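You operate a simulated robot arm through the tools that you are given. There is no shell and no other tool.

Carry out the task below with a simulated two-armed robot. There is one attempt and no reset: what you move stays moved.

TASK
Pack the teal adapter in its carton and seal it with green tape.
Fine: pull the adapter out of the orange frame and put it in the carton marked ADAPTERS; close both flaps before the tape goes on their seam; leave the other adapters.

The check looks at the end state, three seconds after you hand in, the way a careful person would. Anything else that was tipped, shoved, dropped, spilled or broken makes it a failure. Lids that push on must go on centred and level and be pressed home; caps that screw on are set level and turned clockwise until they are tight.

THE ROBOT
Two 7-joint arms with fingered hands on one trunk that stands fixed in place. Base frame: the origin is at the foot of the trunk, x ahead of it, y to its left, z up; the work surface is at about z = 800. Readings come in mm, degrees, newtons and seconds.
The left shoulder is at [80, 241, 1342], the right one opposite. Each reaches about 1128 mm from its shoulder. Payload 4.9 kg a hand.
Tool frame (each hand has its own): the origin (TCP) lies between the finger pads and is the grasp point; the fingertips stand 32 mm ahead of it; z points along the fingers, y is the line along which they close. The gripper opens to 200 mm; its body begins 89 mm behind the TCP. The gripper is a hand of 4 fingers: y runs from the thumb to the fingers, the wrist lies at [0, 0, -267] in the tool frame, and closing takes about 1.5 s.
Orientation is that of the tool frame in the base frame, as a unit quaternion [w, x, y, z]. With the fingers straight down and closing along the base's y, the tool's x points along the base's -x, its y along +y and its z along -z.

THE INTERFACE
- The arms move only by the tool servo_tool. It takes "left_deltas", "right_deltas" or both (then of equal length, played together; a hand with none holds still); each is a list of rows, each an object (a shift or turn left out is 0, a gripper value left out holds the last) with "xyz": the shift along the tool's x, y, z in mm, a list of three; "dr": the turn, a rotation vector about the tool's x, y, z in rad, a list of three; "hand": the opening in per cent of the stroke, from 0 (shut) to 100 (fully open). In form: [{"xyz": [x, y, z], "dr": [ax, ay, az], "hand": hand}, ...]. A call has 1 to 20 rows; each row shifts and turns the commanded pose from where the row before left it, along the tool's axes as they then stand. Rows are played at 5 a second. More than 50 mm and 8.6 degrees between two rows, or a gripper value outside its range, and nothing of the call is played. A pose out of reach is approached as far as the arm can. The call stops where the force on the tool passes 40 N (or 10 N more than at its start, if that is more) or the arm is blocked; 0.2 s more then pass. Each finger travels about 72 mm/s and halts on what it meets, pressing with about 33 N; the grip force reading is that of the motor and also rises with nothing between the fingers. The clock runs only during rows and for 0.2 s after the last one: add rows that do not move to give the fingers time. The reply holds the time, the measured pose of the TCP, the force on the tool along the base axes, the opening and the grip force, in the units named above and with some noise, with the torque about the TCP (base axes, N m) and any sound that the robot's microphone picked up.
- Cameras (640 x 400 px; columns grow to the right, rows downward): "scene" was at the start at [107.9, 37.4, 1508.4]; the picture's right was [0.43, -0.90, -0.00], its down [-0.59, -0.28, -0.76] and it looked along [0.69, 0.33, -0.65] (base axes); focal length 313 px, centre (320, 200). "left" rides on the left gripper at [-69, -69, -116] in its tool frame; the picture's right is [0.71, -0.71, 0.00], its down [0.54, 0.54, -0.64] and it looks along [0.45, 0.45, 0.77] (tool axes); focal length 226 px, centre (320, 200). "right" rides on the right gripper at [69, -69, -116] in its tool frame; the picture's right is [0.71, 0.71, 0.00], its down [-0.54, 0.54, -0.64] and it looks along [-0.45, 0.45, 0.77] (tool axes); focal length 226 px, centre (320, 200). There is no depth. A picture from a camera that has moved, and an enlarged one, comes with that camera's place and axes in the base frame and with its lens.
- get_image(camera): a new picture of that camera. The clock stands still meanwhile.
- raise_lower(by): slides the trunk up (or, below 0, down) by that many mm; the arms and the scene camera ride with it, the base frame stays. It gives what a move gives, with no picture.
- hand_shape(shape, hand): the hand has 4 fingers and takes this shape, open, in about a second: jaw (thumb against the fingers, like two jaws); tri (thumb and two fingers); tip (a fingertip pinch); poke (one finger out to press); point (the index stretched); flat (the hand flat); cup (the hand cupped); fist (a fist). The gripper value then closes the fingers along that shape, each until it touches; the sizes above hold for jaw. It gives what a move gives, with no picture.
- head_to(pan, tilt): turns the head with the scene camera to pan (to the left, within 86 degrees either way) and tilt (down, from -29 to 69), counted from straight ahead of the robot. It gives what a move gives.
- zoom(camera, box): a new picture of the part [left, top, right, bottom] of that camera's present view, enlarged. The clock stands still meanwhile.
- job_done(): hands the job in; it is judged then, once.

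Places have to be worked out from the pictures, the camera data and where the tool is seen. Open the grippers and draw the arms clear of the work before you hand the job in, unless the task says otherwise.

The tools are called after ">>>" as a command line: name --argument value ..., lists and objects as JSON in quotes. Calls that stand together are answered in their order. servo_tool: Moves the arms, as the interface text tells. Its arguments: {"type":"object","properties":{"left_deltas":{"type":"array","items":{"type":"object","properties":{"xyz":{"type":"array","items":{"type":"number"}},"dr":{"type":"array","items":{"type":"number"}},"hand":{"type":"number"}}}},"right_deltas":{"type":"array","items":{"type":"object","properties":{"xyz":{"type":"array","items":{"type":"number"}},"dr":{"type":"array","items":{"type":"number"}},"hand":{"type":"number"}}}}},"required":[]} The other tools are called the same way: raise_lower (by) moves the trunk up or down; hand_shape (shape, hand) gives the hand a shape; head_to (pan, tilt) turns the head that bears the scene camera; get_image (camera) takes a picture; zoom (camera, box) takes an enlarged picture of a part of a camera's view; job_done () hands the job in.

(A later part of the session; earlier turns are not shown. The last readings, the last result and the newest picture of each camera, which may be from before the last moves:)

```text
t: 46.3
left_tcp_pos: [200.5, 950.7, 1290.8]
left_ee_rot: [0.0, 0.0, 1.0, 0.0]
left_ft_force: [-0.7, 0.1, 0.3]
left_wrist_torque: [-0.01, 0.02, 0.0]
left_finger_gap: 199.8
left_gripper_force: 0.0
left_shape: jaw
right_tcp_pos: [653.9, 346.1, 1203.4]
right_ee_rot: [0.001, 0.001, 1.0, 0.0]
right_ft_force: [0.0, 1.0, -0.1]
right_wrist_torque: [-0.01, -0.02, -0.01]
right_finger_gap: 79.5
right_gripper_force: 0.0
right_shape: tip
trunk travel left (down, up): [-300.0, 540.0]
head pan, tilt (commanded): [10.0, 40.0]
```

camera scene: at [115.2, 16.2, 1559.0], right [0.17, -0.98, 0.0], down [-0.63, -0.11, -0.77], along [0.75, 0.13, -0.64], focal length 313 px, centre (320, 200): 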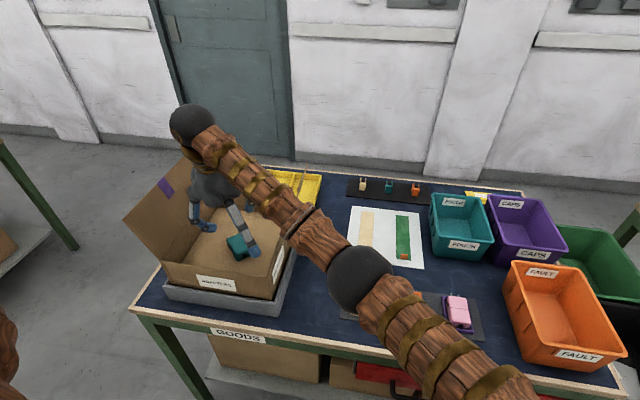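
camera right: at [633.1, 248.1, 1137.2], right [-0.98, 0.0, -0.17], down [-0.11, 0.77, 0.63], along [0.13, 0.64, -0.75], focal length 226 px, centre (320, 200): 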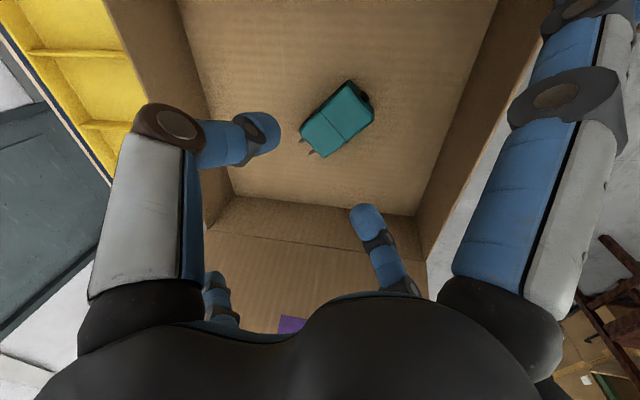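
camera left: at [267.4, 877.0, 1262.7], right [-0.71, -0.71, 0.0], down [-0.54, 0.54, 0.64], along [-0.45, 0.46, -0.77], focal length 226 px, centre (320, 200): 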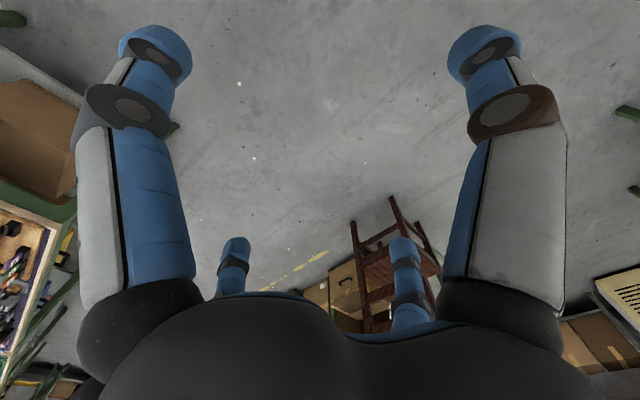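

Now the right flap. I move the right hand to the right of the carton, high, and then set it to jaw shape closed to a point to use as a pusher.

>>> servo_tool --right_deltas '[{"xyz": [2, -40, 0]}, {"xyz": [2, -40, 0]}, {"xyz": [2, -40, 0]}, {"xyz": [2, -40, 0]}, {"xyz": [2, -40, 0]}, {"xyz": [2, -40, 0]}, {"xyz": [2, -40, 0]}]'

>>> hand_shape --hand "right" --shape "jaw"

>>> servo_tool --right_deltas '[{"hand": 0}, {"hand": 0}, {"hand": 0}, {"hand": 0}, {"hand": 0}, {"hand": 0}, {"hand": 0}, {"hand": 0}]'

>>> get_image --camera "scene"

>>> get_image --camera "right"

```text
t: 47.9
left_tcp_pos: [200.3, 948.3, 1293.2]
left_ee_rot: [0.001, 0.0, 1.0, 0.001]
left_ft_force: [-0.3, -1.0, 0.4]
left_wrist_torque: [0.03, -0.04, 0.01]
left_finger_gap: 200.2
left_gripper_force: 0.2
left_shape: jaw
right_tcp_pos: [641.1, 61.7, 1202.6]
right_ee_rot: [0.0, 0.0, 1.0, 0.001]
right_ft_force: [0.5, -0.7, -0.2]
right_wrist_torque: [0.03, -0.02, 0.01]
right_finger_gap: 79.5
right_gripper_force: 0.1
right_shape: tip
trunk travel left (down, up): [-300.0, 540.0]
head pan, tilt (commanded): [10.0, 40.0]
```

```text
t: 48.8
left_tcp_pos: [200.7, 951.5, 1290.8]
left_ee_rot: [0.0, 0.0, 1.0, 0.001]
left_ft_force: [0.0, 0.2, -0.1]
left_wrist_torque: [0.03, 0.0, -0.02]
left_finger_gap: 200.2
left_gripper_force: 0.1
left_shape: jaw
right_tcp_pos: [640.5, 66.0, 1202.9]
right_ee_rot: [0.0, 0.001, 1.0, -0.001]
right_ft_force: [0.5, -0.4, -0.1]
right_wrist_torque: [0.0, -0.02, 0.01]
right_finger_gap: 199.7
right_gripper_force: 0.1
right_shape: jaw
trunk travel left (down, up): [-300.0, 540.0]
head pan, tilt (commanded): [10.0, 40.0]
```

```text
t: 50.6
left_tcp_pos: [199.9, 950.9, 1290.1]
left_ee_rot: [0.0, 0.0, 1.0, 0.0]
left_ft_force: [-0.5, 0.4, -0.8]
left_wrist_torque: [0.01, -0.02, 0.01]
left_finger_gap: 199.9
left_gripper_force: 0.2
left_shape: jaw
right_tcp_pos: [639.6, 64.4, 1203.2]
right_ee_rot: [0.0, 0.0, 1.0, 0.0]
right_ft_force: [-0.2, 0.1, -0.4]
right_wrist_torque: [0.06, -0.01, 0.03]
right_finger_gap: 0.0
right_gripper_force: 27.0
right_shape: jaw
trunk travel left (down, up): [-300.0, 540.0]
head pan, tilt (commanded): [10.0, 40.0]
```

```text
taken
camera scene: at [115.0, 16.1, 1559.0], right [0.17, -0.98, 0.0], down [-0.63, -0.11, -0.77], along [0.75, 0.13, -0.64], focal length 313 px, centre (320, 200)
```

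scene: 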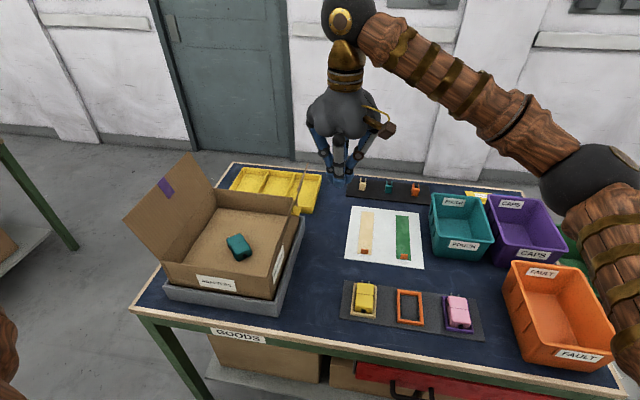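

```text
taken
camera right: at [570.6, -3.7, 1318.7], right [-0.71, 0.71, 0.0], down [0.54, 0.54, 0.64], along [0.45, 0.45, -0.77], focal length 226 px, centre (320, 200)
```

right: 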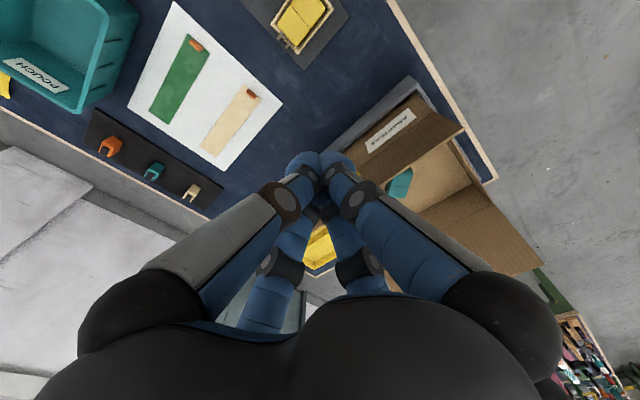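

The carton, adapter inside, and both flaps are now in clear view; I zoom to re-measure the flaps, and on the closed fingers to judge the pusher's size.

>>> zoom --camera "scene" --box '[110, 140, 330, 320]'

>>> zoom --camera "scene" --box '[290, 60, 410, 210]'

>>> zoom --camera "right" --box '[290, 60, 510, 260]'

```text
2.22 times, centred on (220, 230) of scene
camera zoom: at [115.0, 16.1, 1559.0], right [0.17, -0.98, 0.0], down [-0.63, -0.11, -0.77], along [0.75, 0.13, -0.64], focal length 695 px, centre (542, 133)
```

zoom: 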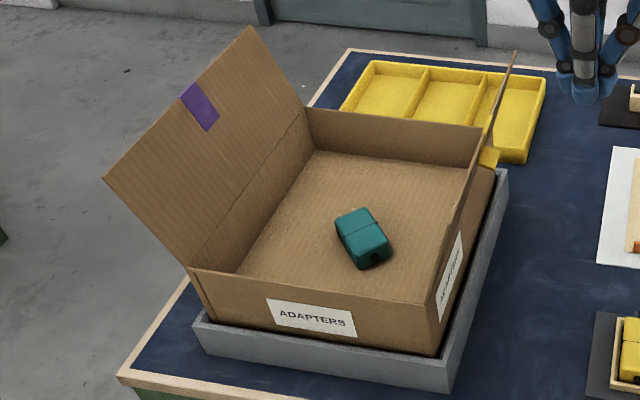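

```text
2.67 times, centred on (350, 135) of scene
camera zoom: at [115.0, 16.1, 1559.0], right [0.17, -0.98, 0.0], down [-0.63, -0.11, -0.77], along [0.75, 0.13, -0.64], focal length 834 px, centre (240, 373)
```

zoom: 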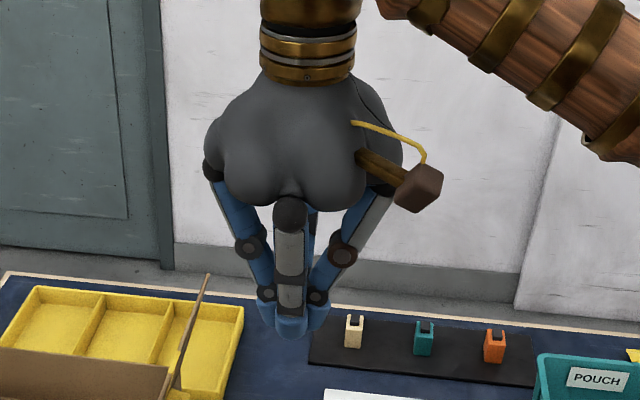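

```text
2.00 times, centred on (400, 160) of right
camera zoom: at [570.6, -3.7, 1318.7], right [-0.71, 0.71, 0.0], down [0.54, 0.54, 0.64], along [0.45, 0.45, -0.77], focal length 452 px, centre (160, 280)
```

zoom: 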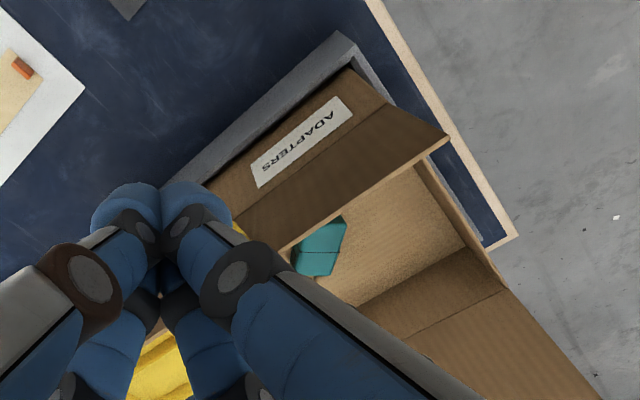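

The closed fingertips make a pusher about 55 mm across reaching ~32 mm past the TCP; the right flap stands ~15° outward. I lower the hand beside the flap at x≈625, clear of the yellow handle.

>>> servo_tool --right_deltas '[{"xyz": [5, 0, 32]}, {"xyz": [5, 0, 32]}, {"xyz": [5, 0, 32]}, {"xyz": [0, 0, 32]}, {"xyz": [0, 0, 30]}, {"xyz": [0, 30, 0]}, {"xyz": [0, 30, 0]}, {"xyz": [0, 10, 0]}, {"xyz": [0, 0, 0]}]'

>>> zoom --camera "scene" --box '[130, 120, 370, 300]'

>>> get_image --camera "right"

```text
t: 52.6
left_tcp_pos: [200.2, 951.1, 1290.5]
left_ee_rot: [0.0, 0.0, 1.0, 0.0]
left_ft_force: [-0.6, 0.4, 0.2]
left_wrist_torque: [-0.01, -0.02, 0.03]
left_finger_gap: 200.0
left_gripper_force: 0.1
left_shape: jaw
right_tcp_pos: [625.1, 135.8, 1045.2]
right_ee_rot: [0.0, 0.0, 1.0, 0.0]
right_ft_force: [0.7, -0.2, 0.2]
right_wrist_torque: [0.03, -0.01, 0.03]
right_finger_gap: 0.1
right_gripper_force: 32.4
right_shape: jaw
trunk travel left (down, up): [-300.0, 540.0]
head pan, tilt (commanded): [10.0, 40.0]
```

```text
2.22 times, centred on (250, 210) of scene
camera zoom: at [114.9, 16.2, 1559.0], right [0.17, -0.98, 0.0], down [-0.63, -0.11, -0.77], along [0.75, 0.13, -0.64], focal length 695 px, centre (476, 178)
```

zoom: 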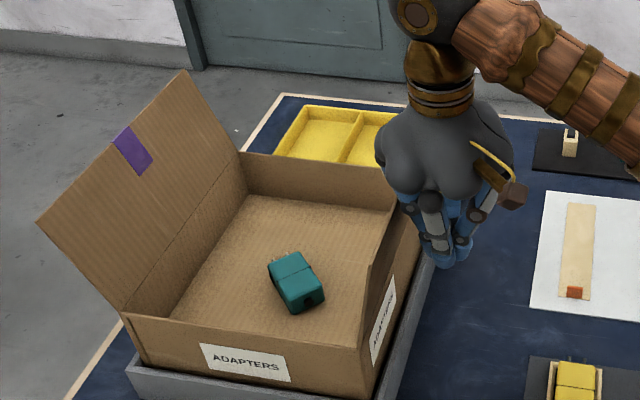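

```text
taken
camera right: at [555.8, 67.3, 1160.9], right [-0.71, 0.71, 0.0], down [0.54, 0.54, 0.64], along [0.45, 0.45, -0.77], focal length 226 px, centre (320, 200)
```

right: 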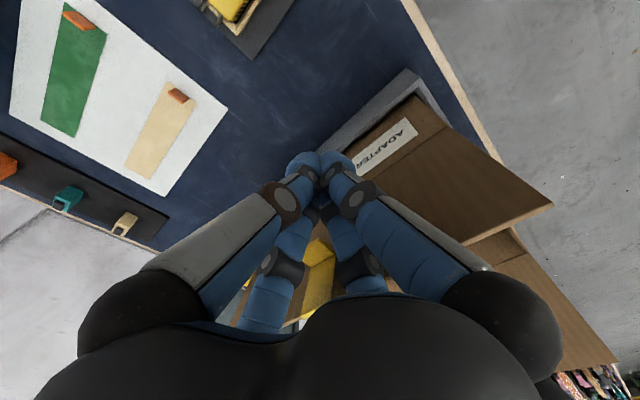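

The pusher is beside the flap. I push it in +y along an arc toward vertical, in small steps.

>>> servo_tool --right_deltas '[{"xyz": [0, 9, 0]}, {"xyz": [0, 10, -2]}, {"xyz": [0, 10, -2]}, {"xyz": [0, 10, -2]}, {"xyz": [0, 10, 0]}, {"xyz": [0, 10, 0]}, {"xyz": [0, 0, 0]}]'

>>> zoom --camera "scene" --box '[130, 120, 370, 300]'

```text
t: 54.2
left_tcp_pos: [201.6, 948.5, 1291.0]
left_ee_rot: [0.0, 0.0, 1.0, 0.0]
left_ft_force: [0.3, 0.2, 0.4]
left_wrist_torque: [0.0, -0.04, 0.03]
left_finger_gap: 200.1
left_gripper_force: 0.1
left_shape: jaw
right_tcp_pos: [624.7, 194.7, 1049.8]
right_ee_rot: [0.0, 0.001, 1.0, 0.0]
right_ft_force: [-0.4, -0.3, -0.8]
right_wrist_torque: [0.02, -0.01, 0.0]
right_finger_gap: 0.0
right_gripper_force: 33.3
right_shape: jaw
trunk travel left (down, up): [-300.0, 540.0]
head pan, tilt (commanded): [10.0, 40.0]
```

```text
2.22 times, centred on (250, 210) of scene
camera zoom: at [115.1, 15.8, 1559.0], right [0.17, -0.98, 0.0], down [-0.63, -0.11, -0.77], along [0.75, 0.13, -0.64], focal length 695 px, centre (476, 178)
```

zoom: 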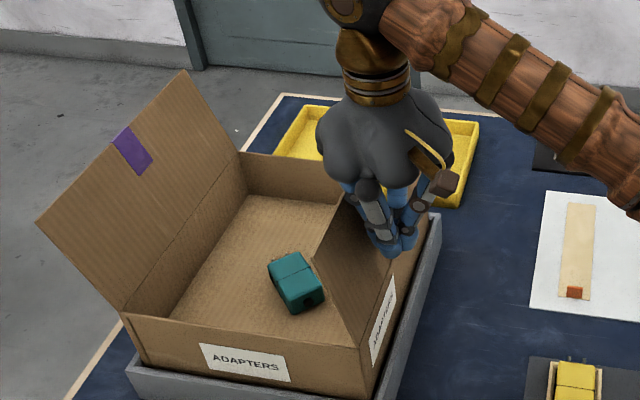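

The flap is folding inward easily with hardly any force. I keep following the arc, forward and then down.

>>> servo_tool --right_deltas '[{"xyz": [0, 13, -2]}, {"xyz": [0, 14, 0]}, {"xyz": [0, 15, 4]}, {"xyz": [0, 15, 7]}, {"xyz": [0, 15, 10]}, {"xyz": [0, 14, 13]}, {"xyz": [0, 0, 0]}]'

>>> zoom --camera "scene" --box '[130, 120, 370, 300]'

```text
t: 55.8
left_tcp_pos: [200.3, 950.1, 1291.2]
left_ee_rot: [0.0, -0.001, 1.0, 0.0]
left_ft_force: [0.3, -0.8, 0.0]
left_wrist_torque: [0.04, 0.02, 0.0]
left_finger_gap: 199.7
left_gripper_force: 0.0
left_shape: jaw
right_tcp_pos: [624.1, 280.3, 1019.4]
right_ee_rot: [0.0, 0.001, 1.0, 0.0]
right_ft_force: [-0.1, -0.3, -0.8]
right_wrist_torque: [0.02, -0.04, 0.02]
right_finger_gap: 0.1
right_gripper_force: 32.8
right_shape: jaw
trunk travel left (down, up): [-300.0, 540.0]
head pan, tilt (commanded): [10.0, 40.0]
```

```text
2.22 times, centred on (250, 210) of scene
camera zoom: at [115.0, 15.7, 1559.0], right [0.17, -0.98, 0.0], down [-0.63, -0.11, -0.77], along [0.75, 0.13, -0.64], focal length 695 px, centre (476, 178)
```

zoom: 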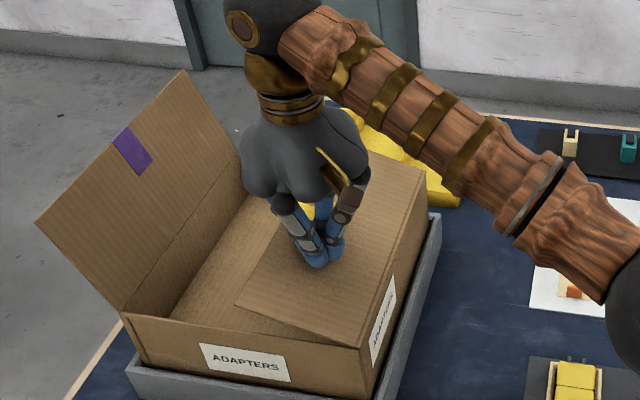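

The right flap is almost flat. I follow it down to the rim plane, tips to about z 950.

>>> servo_tool --right_deltas '[{"xyz": [0, 10, 10]}, {"xyz": [0, 8, 10]}, {"xyz": [0, 4, 8]}, {"xyz": [0, 2, 6]}, {"xyz": [0, 0, 4]}, {"xyz": [0, 0, 0]}]'

>>> zoom --camera "scene" --box '[130, 120, 370, 300]'

```text
t: 57.0
left_tcp_pos: [198.2, 947.8, 1292.3]
left_ee_rot: [0.001, 0.0, 1.0, 0.0]
left_ft_force: [0.3, 0.9, 0.5]
left_wrist_torque: [0.0, 0.04, 0.03]
left_finger_gap: 200.1
left_gripper_force: 0.0
left_shape: jaw
right_tcp_pos: [626.7, 305.6, 990.6]
right_ee_rot: [0.005, 0.0, 1.0, 0.004]
right_ft_force: [-4.7, -2.8, 49.7]
right_wrist_torque: [-0.25, 0.85, 0.03]
right_finger_gap: 0.1
right_gripper_force: 33.2
right_shape: jaw
trunk travel left (down, up): [-300.0, 540.0]
head pan, tilt (commanded): [10.0, 40.0]
stopped in row 6 (right hand): the force on the tool passed its limit at 45 N (the readings are from after the stop); the commanded pose is now the measured one
```

```text
2.22 times, centred on (250, 210) of scene
camera zoom: at [112.6, 14.8, 1559.4], right [0.17, -0.98, 0.0], down [-0.63, -0.11, -0.77], along [0.76, 0.13, -0.64], focal length 695 px, centre (476, 178)
```

zoom: 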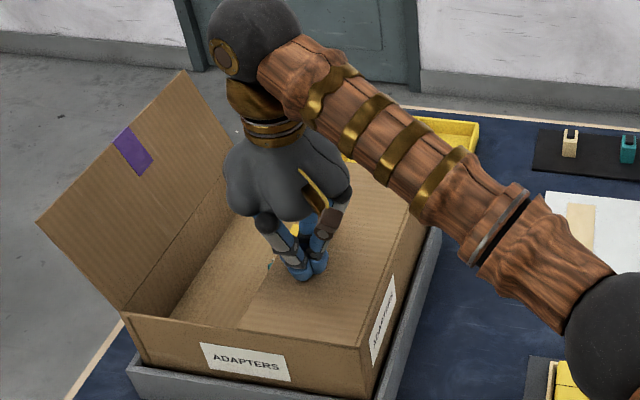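

The flap is down flat on the rim at a tip height of ~949. I lift off and see whether it stays shut.

>>> servo_tool --right_deltas '[{"xyz": [0, 0, -10]}, {"xyz": [0, 0, -20]}, {"xyz": [0, 0, -40]}, {"xyz": [0, 0, -40]}, {"xyz": [0, 0, 0]}]'

>>> zoom --camera "scene" --box '[130, 120, 370, 300]'

```text
t: 58.2
left_tcp_pos: [199.5, 951.8, 1290.6]
left_ee_rot: [0.001, 0.0, 1.0, 0.0]
left_ft_force: [-0.5, 0.2, -1.0]
left_wrist_torque: [0.02, 0.01, -0.03]
left_finger_gap: 199.9
left_gripper_force: 0.1
left_shape: jaw
right_tcp_pos: [626.4, 304.4, 1097.0]
right_ee_rot: [0.002, 0.0, 1.0, 0.002]
right_ft_force: [-0.3, 0.0, 0.0]
right_wrist_torque: [0.01, -0.01, -0.04]
right_finger_gap: 0.0
right_gripper_force: 32.5
right_shape: jaw
trunk travel left (down, up): [-300.0, 540.0]
head pan, tilt (commanded): [10.0, 40.0]
```

```text
2.22 times, centred on (250, 210) of scene
camera zoom: at [115.0, 16.3, 1559.0], right [0.17, -0.98, 0.0], down [-0.63, -0.11, -0.77], along [0.75, 0.13, -0.64], focal length 695 px, centre (476, 178)
```

zoom: 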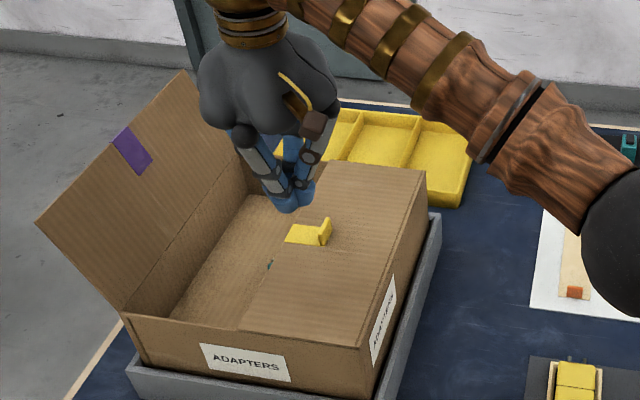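

The right flap stays shut with its handle upright, about 40 mm from the seam. Now I take the right hand up and away to the right to make room for the left arm.

>>> servo_tool --right_deltas '[{"xyz": [0, 0, -45]}, {"xyz": [0, 0, -45]}, {"xyz": [0, 0, -45]}, {"xyz": [0, -45, 0]}, {"xyz": [0, -45, 0]}, {"xyz": [0, -45, 0]}, {"xyz": [0, -45, 0]}, {"xyz": [0, -45, 0]}, {"xyz": [0, -45, 0]}, {"xyz": [0, -45, 0]}, {"xyz": [0, -45, 0]}, {"xyz": [0, -45, 0]}, {"xyz": [0, -45, 0]}, {"xyz": [0, -45, 0]}, {"xyz": [0, -45, 0]}, {"xyz": [0, -45, 0]}, {"xyz": [0, -45, 0]}]'

>>> get_image --camera "scene"

```text
t: 61.8
left_tcp_pos: [198.8, 948.2, 1292.9]
left_ee_rot: [0.001, 0.001, 1.0, 0.001]
left_ft_force: [0.0, -0.3, 0.1]
left_wrist_torque: [0.07, -0.03, 0.0]
left_finger_gap: 199.9
left_gripper_force: 0.1
left_shape: jaw
right_tcp_pos: [623.4, -327.7, 1227.7]
right_ee_rot: [0.003, 0.0, 1.0, 0.003]
right_ft_force: [0.7, 0.0, -0.1]
right_wrist_torque: [0.0, -0.02, 0.0]
right_finger_gap: 0.0
right_gripper_force: 33.0
right_shape: jaw
trunk travel left (down, up): [-300.0, 540.0]
head pan, tilt (commanded): [10.0, 40.0]
```

```text
taken
camera scene: at [114.1, 13.8, 1559.1], right [0.17, -0.98, 0.0], down [-0.63, -0.11, -0.77], along [0.75, 0.13, -0.64], focal length 313 px, centre (320, 200)
```

scene: 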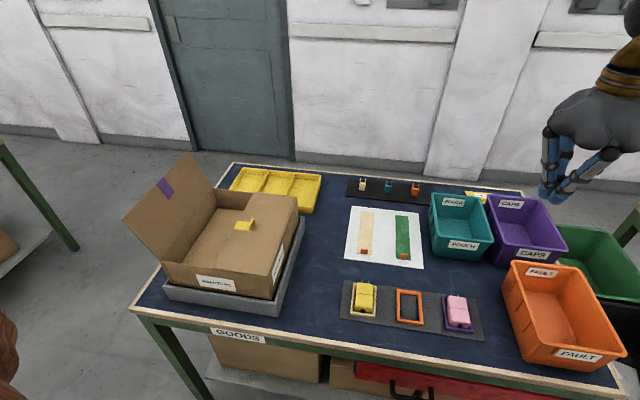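

All clear. I bring the left hand round, high and with fingers closing to a point, to the left of the left flap.

>>> servo_tool --left_deltas '[{"xyz": [-35, -25, 0], "hand": 0}, {"xyz": [-35, -25, 0]}, {"xyz": [-35, -25, 0]}, {"xyz": [-35, -25, 0]}, {"xyz": [-35, -25, 0]}, {"xyz": [-35, -25, 0]}, {"xyz": [-35, -25, 0]}, {"xyz": [-35, -25, 0]}, {"xyz": [-35, -25, 0]}, {"xyz": [-35, -25, 0]}, {"xyz": [-35, -25, 0]}, {"xyz": [-35, -25, 0]}, {"xyz": [0, 0, 0]}]'

>>> head_to --pan 25 --tilt 40

>>> get_image --camera "scene"

>>> get_image --camera "left"

```text
t: 64.6
left_tcp_pos: [620.8, 651.7, 1291.5]
left_ee_rot: [0.001, 0.0, 1.0, -0.001]
left_ft_force: [-0.3, 0.6, 0.1]
left_wrist_torque: [0.0, 0.03, 0.0]
left_finger_gap: 0.0
left_gripper_force: 33.6
left_shape: jaw
right_tcp_pos: [625.4, -326.7, 1227.5]
right_ee_rot: [0.002, -0.001, 1.0, 0.002]
right_ft_force: [-0.9, 0.6, 0.2]
right_wrist_torque: [-0.03, 0.01, 0.0]
right_finger_gap: 0.0
right_gripper_force: 33.2
right_shape: jaw
trunk travel left (down, up): [-300.0, 540.0]
head pan, tilt (commanded): [10.0, 40.0]
```

```text
t: 65.4
left_tcp_pos: [620.7, 651.1, 1290.9]
left_ee_rot: [0.0, 0.0, 1.0, 0.0]
left_ft_force: [-0.2, -0.6, -0.1]
left_wrist_torque: [0.0, -0.01, -0.04]
left_finger_gap: 0.1
left_gripper_force: 33.4
left_shape: jaw
right_tcp_pos: [624.9, -327.3, 1228.2]
right_ee_rot: [0.002, 0.0, 1.0, 0.002]
right_ft_force: [-0.7, -0.2, 0.4]
right_wrist_torque: [-0.02, 0.0, -0.03]
right_finger_gap: 0.2
right_gripper_force: 32.7
right_shape: jaw
trunk travel left (down, up): [-300.0, 540.0]
head pan, tilt (commanded): [25.0, 40.0]
```

```text
taken
camera scene: at [108.4, 36.9, 1559.0], right [0.42, -0.91, 0.0], down [-0.58, -0.27, -0.77], along [0.69, 0.32, -0.64], focal length 313 px, centre (320, 200)
```

scene: 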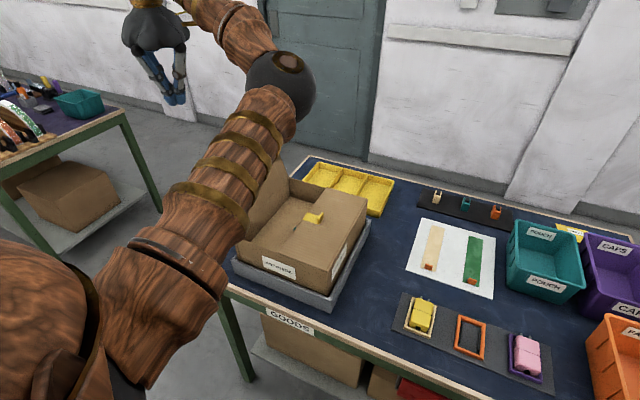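

```text
taken
camera left: at [689.6, 582.3, 1408.8], right [-0.71, -0.71, 0.0], down [-0.54, 0.54, 0.64], along [-0.45, 0.45, -0.77], focal length 226 px, centre (320, 200)
```

left: 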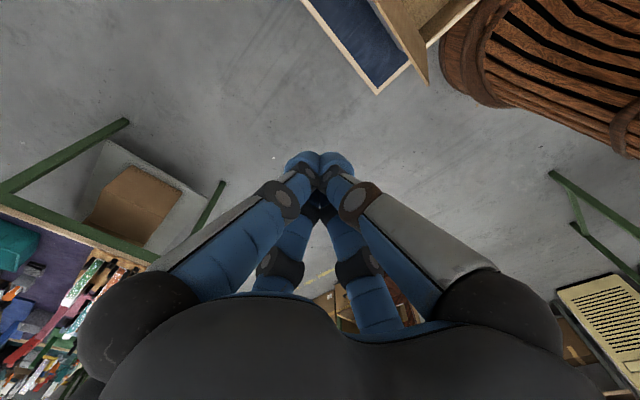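

The left hand is left of the carton at [621, 651, 1291]. I lower it beside the left flap's outer face (flap edge near y 539, z 1075).

>>> servo_tool --left_deltas '[{"xyz": [0, -5, 40]}, {"xyz": [0, -5, 40]}, {"xyz": [0, -5, 40]}, {"xyz": [0, -5, 40]}, {"xyz": [0, -5, 40]}, {"xyz": [0, -5, 40]}, {"xyz": [0, -15, 0]}, {"xyz": [0, 0, 0]}]'

>>> get_image --camera "scene"

>>> get_image --camera "left"

```text
t: 67.2
left_tcp_pos: [619.8, 605.4, 1049.8]
left_ee_rot: [0.0, 0.001, 1.0, 0.0]
left_ft_force: [-0.2, 1.1, 0.2]
left_wrist_torque: [-0.03, 0.01, 0.0]
left_finger_gap: 0.0
left_gripper_force: 32.9
left_shape: jaw
right_tcp_pos: [624.7, -326.3, 1228.0]
right_ee_rot: [0.002, 0.0, 1.0, 0.001]
right_ft_force: [-0.4, -0.3, 0.3]
right_wrist_torque: [-0.03, 0.03, -0.01]
right_finger_gap: 0.3
right_gripper_force: 33.0
right_shape: jaw
trunk travel left (down, up): [-300.0, 540.0]
head pan, tilt (commanded): [25.0, 40.0]
```

```text
taken
camera scene: at [108.4, 37.3, 1559.0], right [0.42, -0.91, 0.0], down [-0.58, -0.27, -0.77], along [0.69, 0.32, -0.64], focal length 313 px, centre (320, 200)
```

scene: 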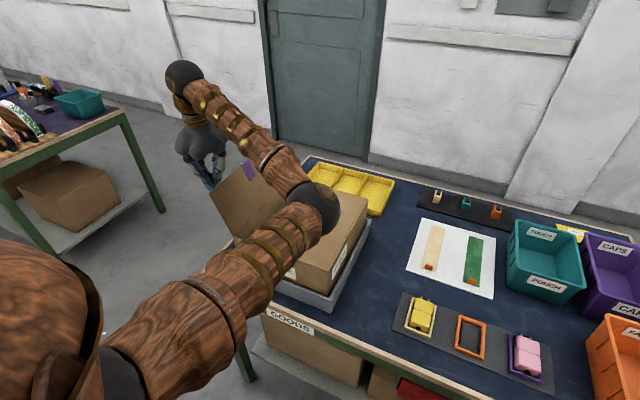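

```text
taken
camera left: at [689.8, 536.8, 1167.5], right [-0.71, -0.71, 0.0], down [-0.54, 0.54, 0.64], along [-0.45, 0.45, -0.77], focal length 226 px, centre (320, 200)
```

left: 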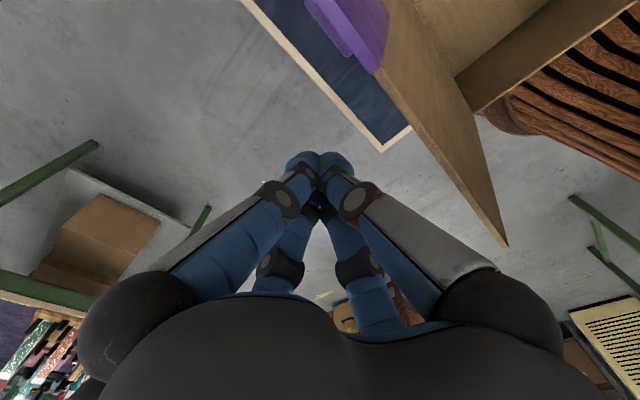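

The hand is just outside the left flap. I push it toward −y along the mirrored arc, first to about vertical.

>>> servo_tool --left_deltas '[{"xyz": [0, -15, 0]}, {"xyz": [0, -15, 0]}, {"xyz": [0, -12, 0]}, {"xyz": [0, -12, -2]}, {"xyz": [0, -12, -3]}, {"xyz": [0, -12, -3]}, {"xyz": [0, -12, -2]}, {"xyz": [0, 0, 0]}]'

>>> get_image --camera "scene"

>>> get_image --camera "left"

```text
t: 69.0
left_tcp_pos: [619.8, 514.3, 1060.9]
left_ee_rot: [0.0, 0.001, 1.0, 0.001]
left_ft_force: [1.0, 0.2, 0.3]
left_wrist_torque: [0.01, 0.02, 0.03]
left_finger_gap: 0.0
left_gripper_force: 32.9
left_shape: jaw
right_tcp_pos: [625.2, -325.7, 1227.7]
right_ee_rot: [0.003, 0.001, 1.0, 0.001]
right_ft_force: [0.0, 1.3, 0.6]
right_wrist_torque: [0.0, -0.03, 0.04]
right_finger_gap: 0.0
right_gripper_force: 32.7
right_shape: jaw
trunk travel left (down, up): [-300.0, 540.0]
head pan, tilt (commanded): [25.0, 40.0]
```

```text
taken
camera scene: at [108.5, 37.4, 1559.0], right [0.42, -0.91, 0.0], down [-0.58, -0.27, -0.77], along [0.69, 0.32, -0.64], focal length 313 px, centre (320, 200)
```

scene: 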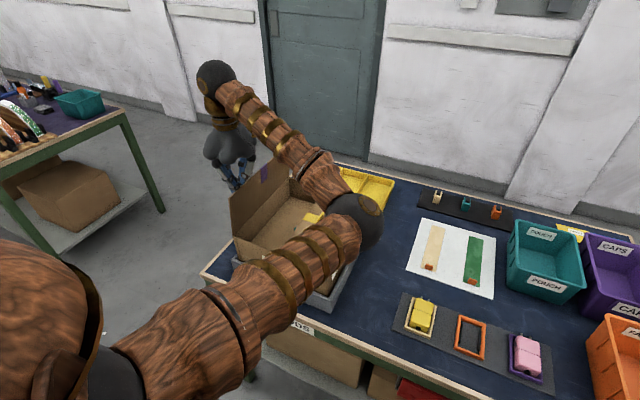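

```text
taken
camera left: at [690.1, 446.1, 1178.3], right [-0.71, -0.71, 0.0], down [-0.54, 0.54, 0.64], along [-0.45, 0.45, -0.77], focal length 226 px, centre (320, 200)
```

left: 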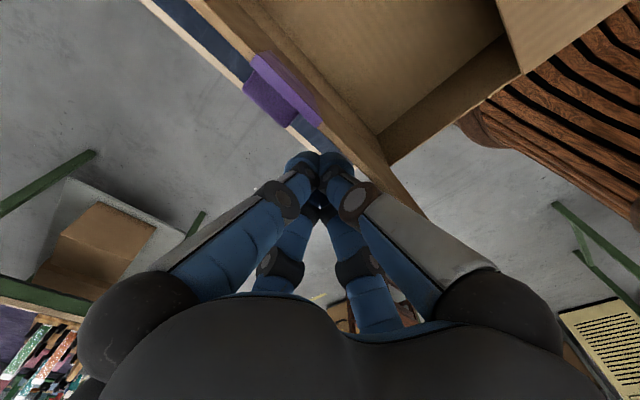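

The flap is close to vertical and moving freely. I continue over the top and begin to come down.

>>> servo_tool --left_deltas '[{"xyz": [0, -14, -2]}, {"xyz": [0, -12, -1]}, {"xyz": [0, -12, 0]}, {"xyz": [0, -15, 3]}, {"xyz": [0, -16, 6]}, {"xyz": [0, -15, 9]}, {"xyz": [0, -14, 12]}, {"xyz": [0, 0, 0]}]'

>>> get_image --camera "scene"

>>> get_image --camera "left"

```text
t: 70.8
left_tcp_pos: [620.3, 416.3, 1034.2]
left_ee_rot: [0.0, 0.0, 1.0, 0.0]
left_ft_force: [0.0, 1.3, 0.1]
left_wrist_torque: [-0.02, -0.03, -0.03]
left_finger_gap: 0.3
left_gripper_force: 33.3
left_shape: jaw
right_tcp_pos: [624.9, -326.9, 1228.1]
right_ee_rot: [0.003, -0.001, 1.0, 0.003]
right_ft_force: [0.7, 0.2, 0.0]
right_wrist_torque: [-0.01, 0.01, -0.02]
right_finger_gap: 0.0
right_gripper_force: 33.0
right_shape: jaw
trunk travel left (down, up): [-300.0, 540.0]
head pan, tilt (commanded): [25.0, 40.0]
```

```text
taken
camera scene: at [108.4, 37.2, 1559.0], right [0.42, -0.91, 0.0], down [-0.58, -0.27, -0.77], along [0.69, 0.32, -0.64], focal length 313 px, centre (320, 200)
```

scene: 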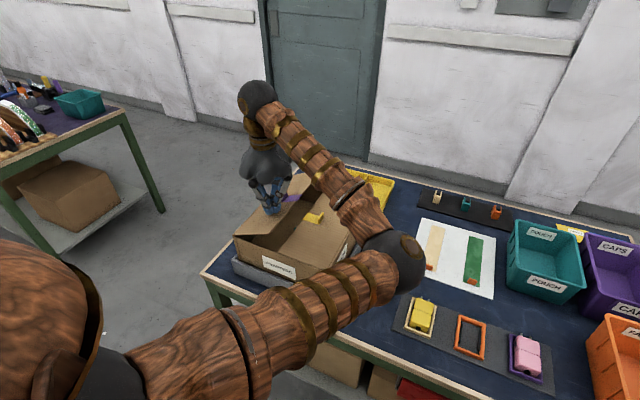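

```text
taken
camera left: at [689.8, 347.6, 1152.0], right [-0.71, -0.71, 0.0], down [-0.54, 0.54, 0.64], along [-0.45, 0.45, -0.77], focal length 226 px, centre (320, 200)
```

left: 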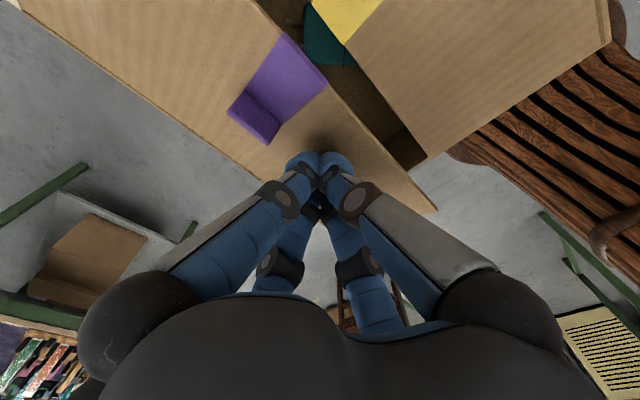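

Both flaps nearly meet, with the adapter below. I press the left flap down to the rim plane.

>>> servo_tool --left_deltas '[{"xyz": [0, -10, 11]}, {"xyz": [0, -9, 11]}, {"xyz": [0, -5, 9]}, {"xyz": [0, -3, 6]}, {"xyz": [0, 0, 4]}, {"xyz": [0, 0, 2]}]'

>>> get_image --camera "left"

>>> get_image --camera "scene"

```text
t: 72.2
left_tcp_pos: [620.1, 389.5, 992.9]
left_ee_rot: [-0.001, 0.0, 1.0, 0.0]
left_ft_force: [-0.3, 0.2, 0.8]
left_wrist_torque: [0.0, 0.0, 0.01]
left_finger_gap: 0.1
left_gripper_force: 32.1
left_shape: jaw
right_tcp_pos: [624.8, -326.3, 1227.5]
right_ee_rot: [0.003, 0.0, 1.0, 0.002]
right_ft_force: [-0.5, 0.4, 0.8]
right_wrist_torque: [-0.02, -0.02, 0.02]
right_finger_gap: 0.0
right_gripper_force: 32.7
right_shape: jaw
trunk travel left (down, up): [-300.0, 540.0]
head pan, tilt (commanded): [25.0, 40.0]
```

```text
taken
camera left: at [689.7, 320.6, 1109.2], right [-0.71, -0.71, 0.0], down [-0.54, 0.54, 0.64], along [-0.45, 0.45, -0.77], focal length 226 px, centre (320, 200)
```

left: 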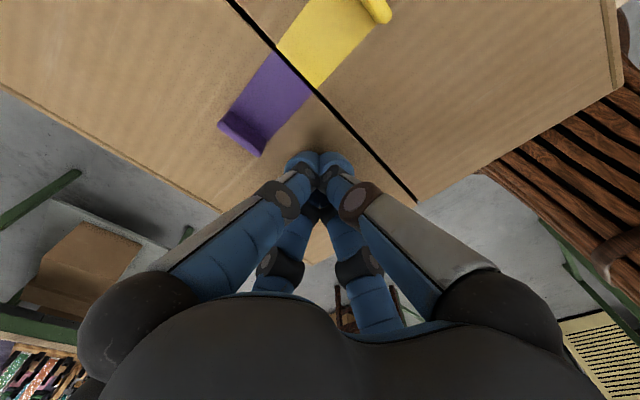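

```text
taken
camera scene: at [108.1, 36.7, 1559.1], right [0.42, -0.91, 0.0], down [-0.58, -0.27, -0.77], along [0.69, 0.32, -0.64], focal length 313 px, centre (320, 200)
```

scene: 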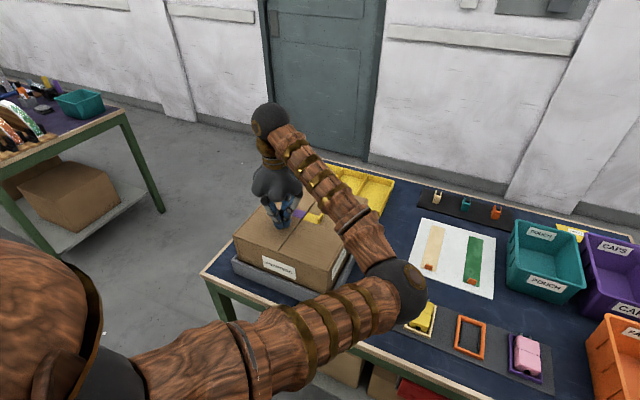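

Both flaps are shut with a narrow seam. I press lightly a few millimetres more to be sure the left one is flat.

>>> servo_tool --left_deltas '[{"xyz": [0, 0, 2]}, {"xyz": [0, 0, 2]}, {"xyz": [0, 0, 0]}]'

>>> zoom --camera "left" --box '[100, 0, 640, 260]'

```text
t: 73.0
left_tcp_pos: [619.7, 389.5, 989.9]
left_ee_rot: [0.002, -0.001, 1.0, 0.0]
left_ft_force: [5.9, 6.9, 30.8]
left_wrist_torque: [0.56, -0.18, -0.01]
left_finger_gap: 0.0
left_gripper_force: 33.0
left_shape: jaw
right_tcp_pos: [624.2, -327.4, 1229.4]
right_ee_rot: [0.003, 0.0, 1.0, 0.003]
right_ft_force: [0.0, -0.2, 0.3]
right_wrist_torque: [-0.01, 0.01, 0.01]
right_finger_gap: 0.3
right_gripper_force: 32.5
right_shape: jaw
trunk travel left (down, up): [-300.0, 540.0]
head pan, tilt (commanded): [25.0, 40.0]
```

```text
1.19 times, centred on (370, 130) of left
camera zoom: at [688.6, 320.1, 1107.4], right [-0.71, -0.71, 0.0], down [-0.54, 0.54, 0.64], along [-0.45, 0.46, -0.77], focal length 268 px, centre (261, 283)
```

zoom: 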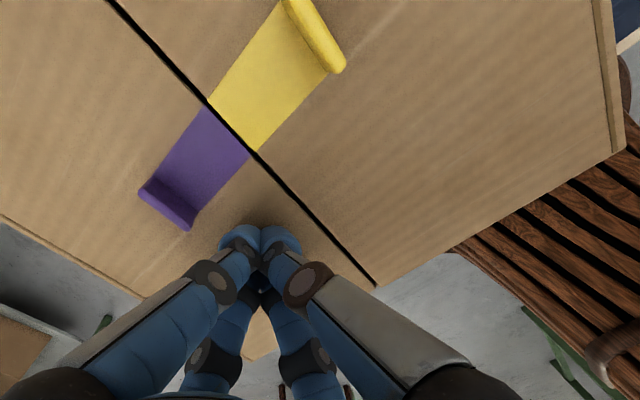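

The left flap is flat; the seam runs at y≈351 from x≈535, and the handles stand about 50–60 mm either side of it. I lift the left hand and withdraw it to the left.

>>> servo_tool --left_deltas '[{"xyz": [0, 0, -20]}, {"xyz": [0, 0, -40]}, {"xyz": [0, 0, -40]}, {"xyz": [0, 0, -45]}, {"xyz": [0, 0, -45]}, {"xyz": [0, 0, -45]}, {"xyz": [0, 0, -45]}, {"xyz": [10, 45, 0]}, {"xyz": [10, 45, 0]}, {"xyz": [10, 45, 0]}, {"xyz": [20, 40, 0]}, {"xyz": [30, 35, 0]}, {"xyz": [35, 30, 0]}, {"xyz": [35, 30, 0]}, {"xyz": [35, 30, 0]}, {"xyz": [35, 30, 0]}, {"xyz": [35, 30, 0]}, {"xyz": [35, 30, 0]}, {"xyz": [35, 30, 0]}, {"xyz": [35, 30, 0]}]'

>>> head_to --pan 10 --tilt 40

>>> get_image --camera "scene"

```text
t: 77.2
left_tcp_pos: [257.8, 843.1, 1267.1]
left_ee_rot: [0.001, -0.001, 1.0, -0.001]
left_ft_force: [0.2, 1.0, -0.3]
left_wrist_torque: [-0.02, -0.03, -0.02]
left_finger_gap: 0.0
left_gripper_force: 32.9
left_shape: jaw
right_tcp_pos: [624.0, -325.4, 1229.3]
right_ee_rot: [0.003, 0.0, 1.0, 0.002]
right_ft_force: [-0.8, -0.3, -0.2]
right_wrist_torque: [-0.03, -0.01, -0.01]
right_finger_gap: 0.1
right_gripper_force: 32.5
right_shape: jaw
trunk travel left (down, up): [-300.0, 540.0]
head pan, tilt (commanded): [25.0, 40.0]
```

```text
t: 78.0
left_tcp_pos: [261.8, 840.1, 1269.0]
left_ee_rot: [-0.001, 0.0, 1.0, 0.0]
left_ft_force: [0.4, -1.1, -0.2]
left_wrist_torque: [0.04, -0.03, -0.02]
left_finger_gap: 0.0
left_gripper_force: 33.0
left_shape: jaw
right_tcp_pos: [625.5, -325.5, 1228.4]
right_ee_rot: [0.002, 0.0, 1.0, 0.003]
right_ft_force: [-0.7, 0.6, -0.2]
right_wrist_torque: [-0.02, -0.01, -0.02]
right_finger_gap: 0.0
right_gripper_force: 32.6
right_shape: jaw
trunk travel left (down, up): [-300.0, 540.0]
head pan, tilt (commanded): [10.0, 40.0]
```

```text
taken
camera scene: at [115.4, 15.6, 1559.0], right [0.17, -0.98, 0.0], down [-0.63, -0.11, -0.77], along [0.75, 0.13, -0.64], focal length 313 px, centre (320, 200)
```

scene: 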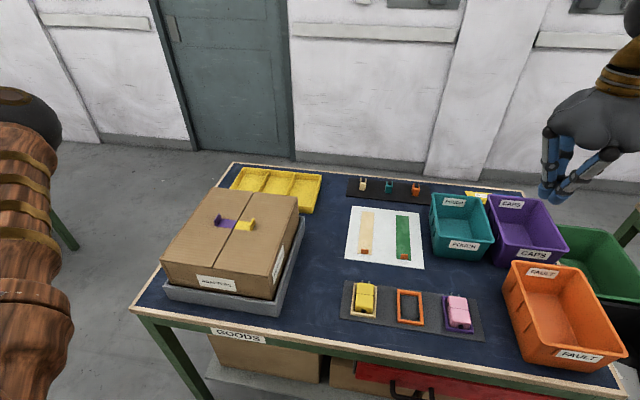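

The carton is closed and nothing else has moved. I zoom on the carton top, on the green tape and on its orange tab.

>>> zoom --camera "scene" --box '[150, 170, 320, 310]'

>>> zoom --camera "scene" --box '[340, 200, 430, 275]'

>>> zoom --camera "scene" --box '[385, 235, 425, 265]'

```text
2.86 times, centred on (235, 240) of scene
camera zoom: at [115.4, 15.6, 1559.0], right [0.17, -0.98, 0.0], down [-0.63, -0.11, -0.77], along [0.75, 0.13, -0.64], focal length 894 px, centre (563, 86)
```

zoom: 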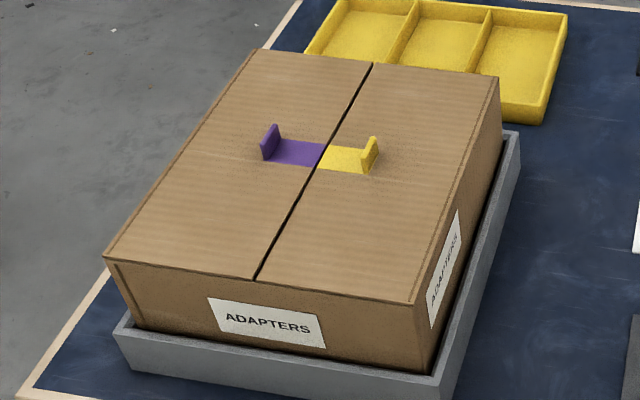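

```text
5.33 times, centred on (385, 238) of scene
camera zoom: at [115.4, 15.6, 1559.0], right [0.17, -0.98, 0.0], down [-0.63, -0.11, -0.77], along [0.75, 0.13, -0.64], focal length 1668 px, centre (-27, 0)
```

zoom: 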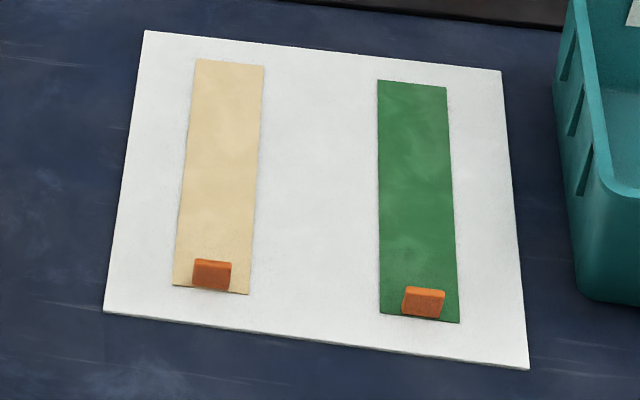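

```text
13.33 times, centred on (405, 250) of scene
camera zoom: at [115.4, 15.6, 1559.0], right [0.17, -0.98, 0.0], down [-0.63, -0.11, -0.77], along [0.75, 0.13, -0.64], focal length 4170 px, centre (-813, -467)
```

zoom: 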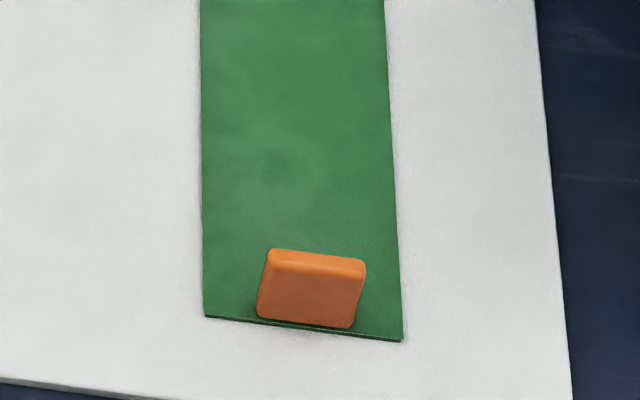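

The orange tab stands upright on the near end of the green strip: x 769–775, y −120…−141, top z≈822, strip centred at y≈−130 from x 767 to 967. I set the right hand to pinch shape, bring it above the tab and turn it 90° so it closes on the tab's broad faces along x.

>>> hand_shape --hand "right" --shape "tip"

>>> servo_tool --right_deltas '[{"xyz": [-29, 39, 0]}, {"xyz": [-29, 39, 0]}, {"xyz": [-29, 39, 0]}, {"xyz": [-30, 39, 0]}, {"xyz": [-30, 40, 0]}, {"dr": [0, 0, -0.1428]}, {"dr": [0, 0, -0.1428]}, {"dr": [0, 0, -0.1428]}, {"dr": [0, 0, -0.1428]}, {"dr": [0, 0, -0.1428]}, {"dr": [0, 0, -0.1428]}, {"dr": [0, 0, -0.1428]}, {"dr": [0, 0, -0.1428]}, {"dr": [0, 0, -0.1428]}, {"dr": [0, 0, -0.1428]}, {"dr": [0, 0, -0.1428]}, {"xyz": [0, 0, 0], "hand": 25}, {"hand": 25}, {"hand": 25}, {"hand": 25}]'

>>> get_image --camera "scene"

>>> get_image --camera "right"

```text
t: 78.8
left_tcp_pos: [261.3, 841.4, 1269.4]
left_ee_rot: [0.0, -0.001, 1.0, 0.0]
left_ft_force: [-0.1, 0.0, 0.1]
left_wrist_torque: [-0.02, -0.01, -0.01]
left_finger_gap: 0.2
left_gripper_force: 33.1
left_shape: jaw
right_tcp_pos: [624.7, -326.8, 1228.2]
right_ee_rot: [0.002, 0.0, 1.0, 0.002]
right_ft_force: [-0.6, -0.4, 0.8]
right_wrist_torque: [0.03, 0.0, -0.01]
right_finger_gap: 199.9
right_gripper_force: 0.1
right_shape: tip
trunk travel left (down, up): [-300.0, 540.0]
head pan, tilt (commanded): [10.0, 40.0]
```

```text
t: 83.0
left_tcp_pos: [260.5, 840.9, 1269.7]
left_ee_rot: [0.0, 0.001, 1.0, 0.0]
left_ft_force: [-0.7, -1.4, 0.8]
left_wrist_torque: [-0.02, 0.01, 0.01]
left_finger_gap: 0.0
left_gripper_force: 34.0
left_shape: jaw
right_tcp_pos: [773.6, -130.3, 1229.2]
right_ee_rot: [0.004, -0.707, 0.707, 0.0]
right_ft_force: [-0.3, -0.1, -0.4]
right_wrist_torque: [0.01, -0.02, 0.0]
right_finger_gap: 58.5
right_gripper_force: 0.1
right_shape: tip
trunk travel left (down, up): [-300.0, 540.0]
head pan, tilt (commanded): [10.0, 40.0]
```

```text
taken
camera scene: at [115.1, 15.9, 1559.0], right [0.17, -0.98, 0.0], down [-0.63, -0.11, -0.77], along [0.75, 0.13, -0.64], focal length 313 px, centre (320, 200)
```

scene: 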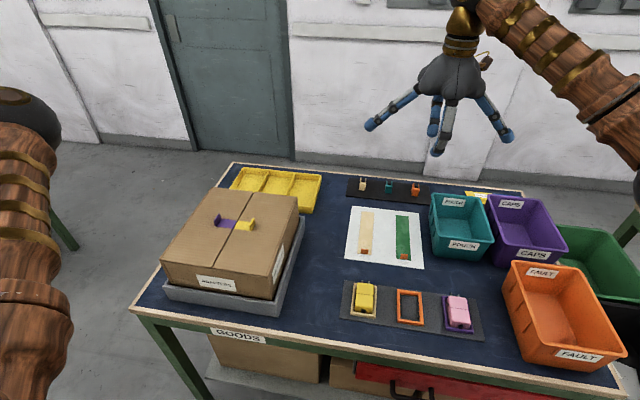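

```text
taken
camera right: at [840.6, -199.4, 1345.2], right [-0.71, -0.71, -0.01], down [-0.54, 0.54, 0.64], along [-0.45, 0.46, -0.77], focal length 226 px, centre (320, 200)
```

right: 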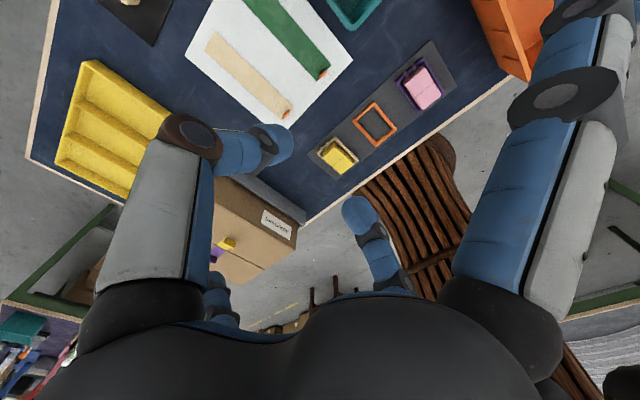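

The hand is turned and centred over the tab. I lower it to about z 910 and check the clearance to the POUCH bin and the tab's position between the fingers.

>>> servo_tool --right_deltas '[{"xyz": [0, 1.5, 40]}, {"xyz": [0, 0, 40]}, {"xyz": [0, 0, 40]}, {"xyz": [0, 0, 40]}, {"xyz": [0, 0, 40]}, {"xyz": [0, 0, 40]}, {"xyz": [0, 0, 40]}, {"xyz": [0, 0, 40]}, {"xyz": [0, 0, 0]}]'

>>> get_image --camera "right"

>>> zoom --camera "scene" --box '[330, 140, 510, 290]'

```text
t: 85.0
left_tcp_pos: [260.0, 840.4, 1268.0]
left_ee_rot: [0.001, 0.0, 1.0, 0.0]
left_ft_force: [0.1, -0.2, 0.3]
left_wrist_torque: [-0.02, 0.01, -0.01]
left_finger_gap: 0.0
left_gripper_force: 33.2
left_shape: jaw
right_tcp_pos: [773.0, -128.8, 909.5]
right_ee_rot: [0.004, -0.707, 0.707, 0.0]
right_ft_force: [-1.0, 0.2, 0.5]
right_wrist_torque: [0.0, -0.03, 0.01]
right_finger_gap: 50.5
right_gripper_force: 0.1
right_shape: tip
trunk travel left (down, up): [-300.0, 540.0]
head pan, tilt (commanded): [10.0, 40.0]
```

```text
taken
camera right: at [840.4, -198.6, 1025.7], right [-0.71, -0.71, -0.01], down [-0.54, 0.54, 0.64], along [-0.45, 0.46, -0.77], focal length 226 px, centre (320, 200)
```

right: 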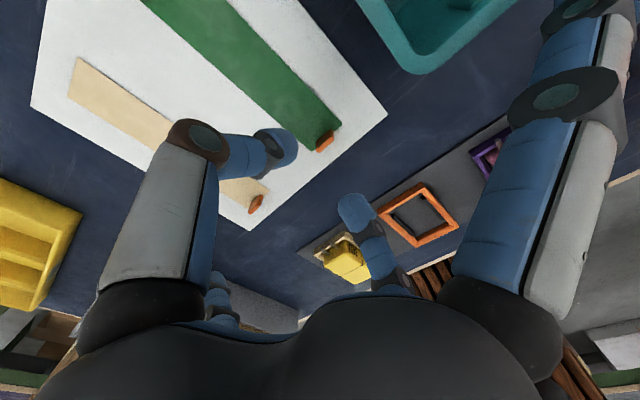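

```text
2.67 times, centred on (420, 215) of scene
camera zoom: at [114.6, 16.0, 1559.0], right [0.17, -0.98, 0.0], down [-0.63, -0.11, -0.77], along [0.75, 0.13, -0.64], focal length 834 px, centre (53, 160)
```

zoom: 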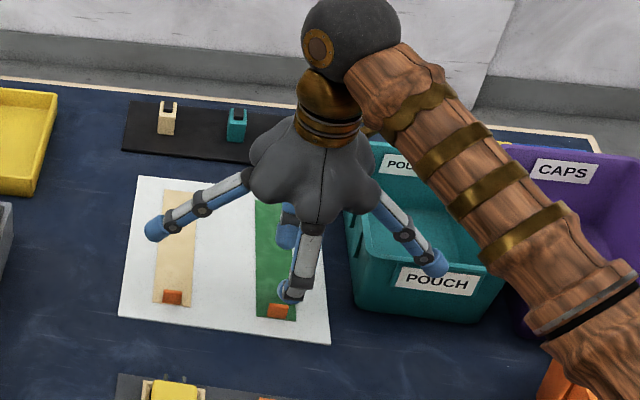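

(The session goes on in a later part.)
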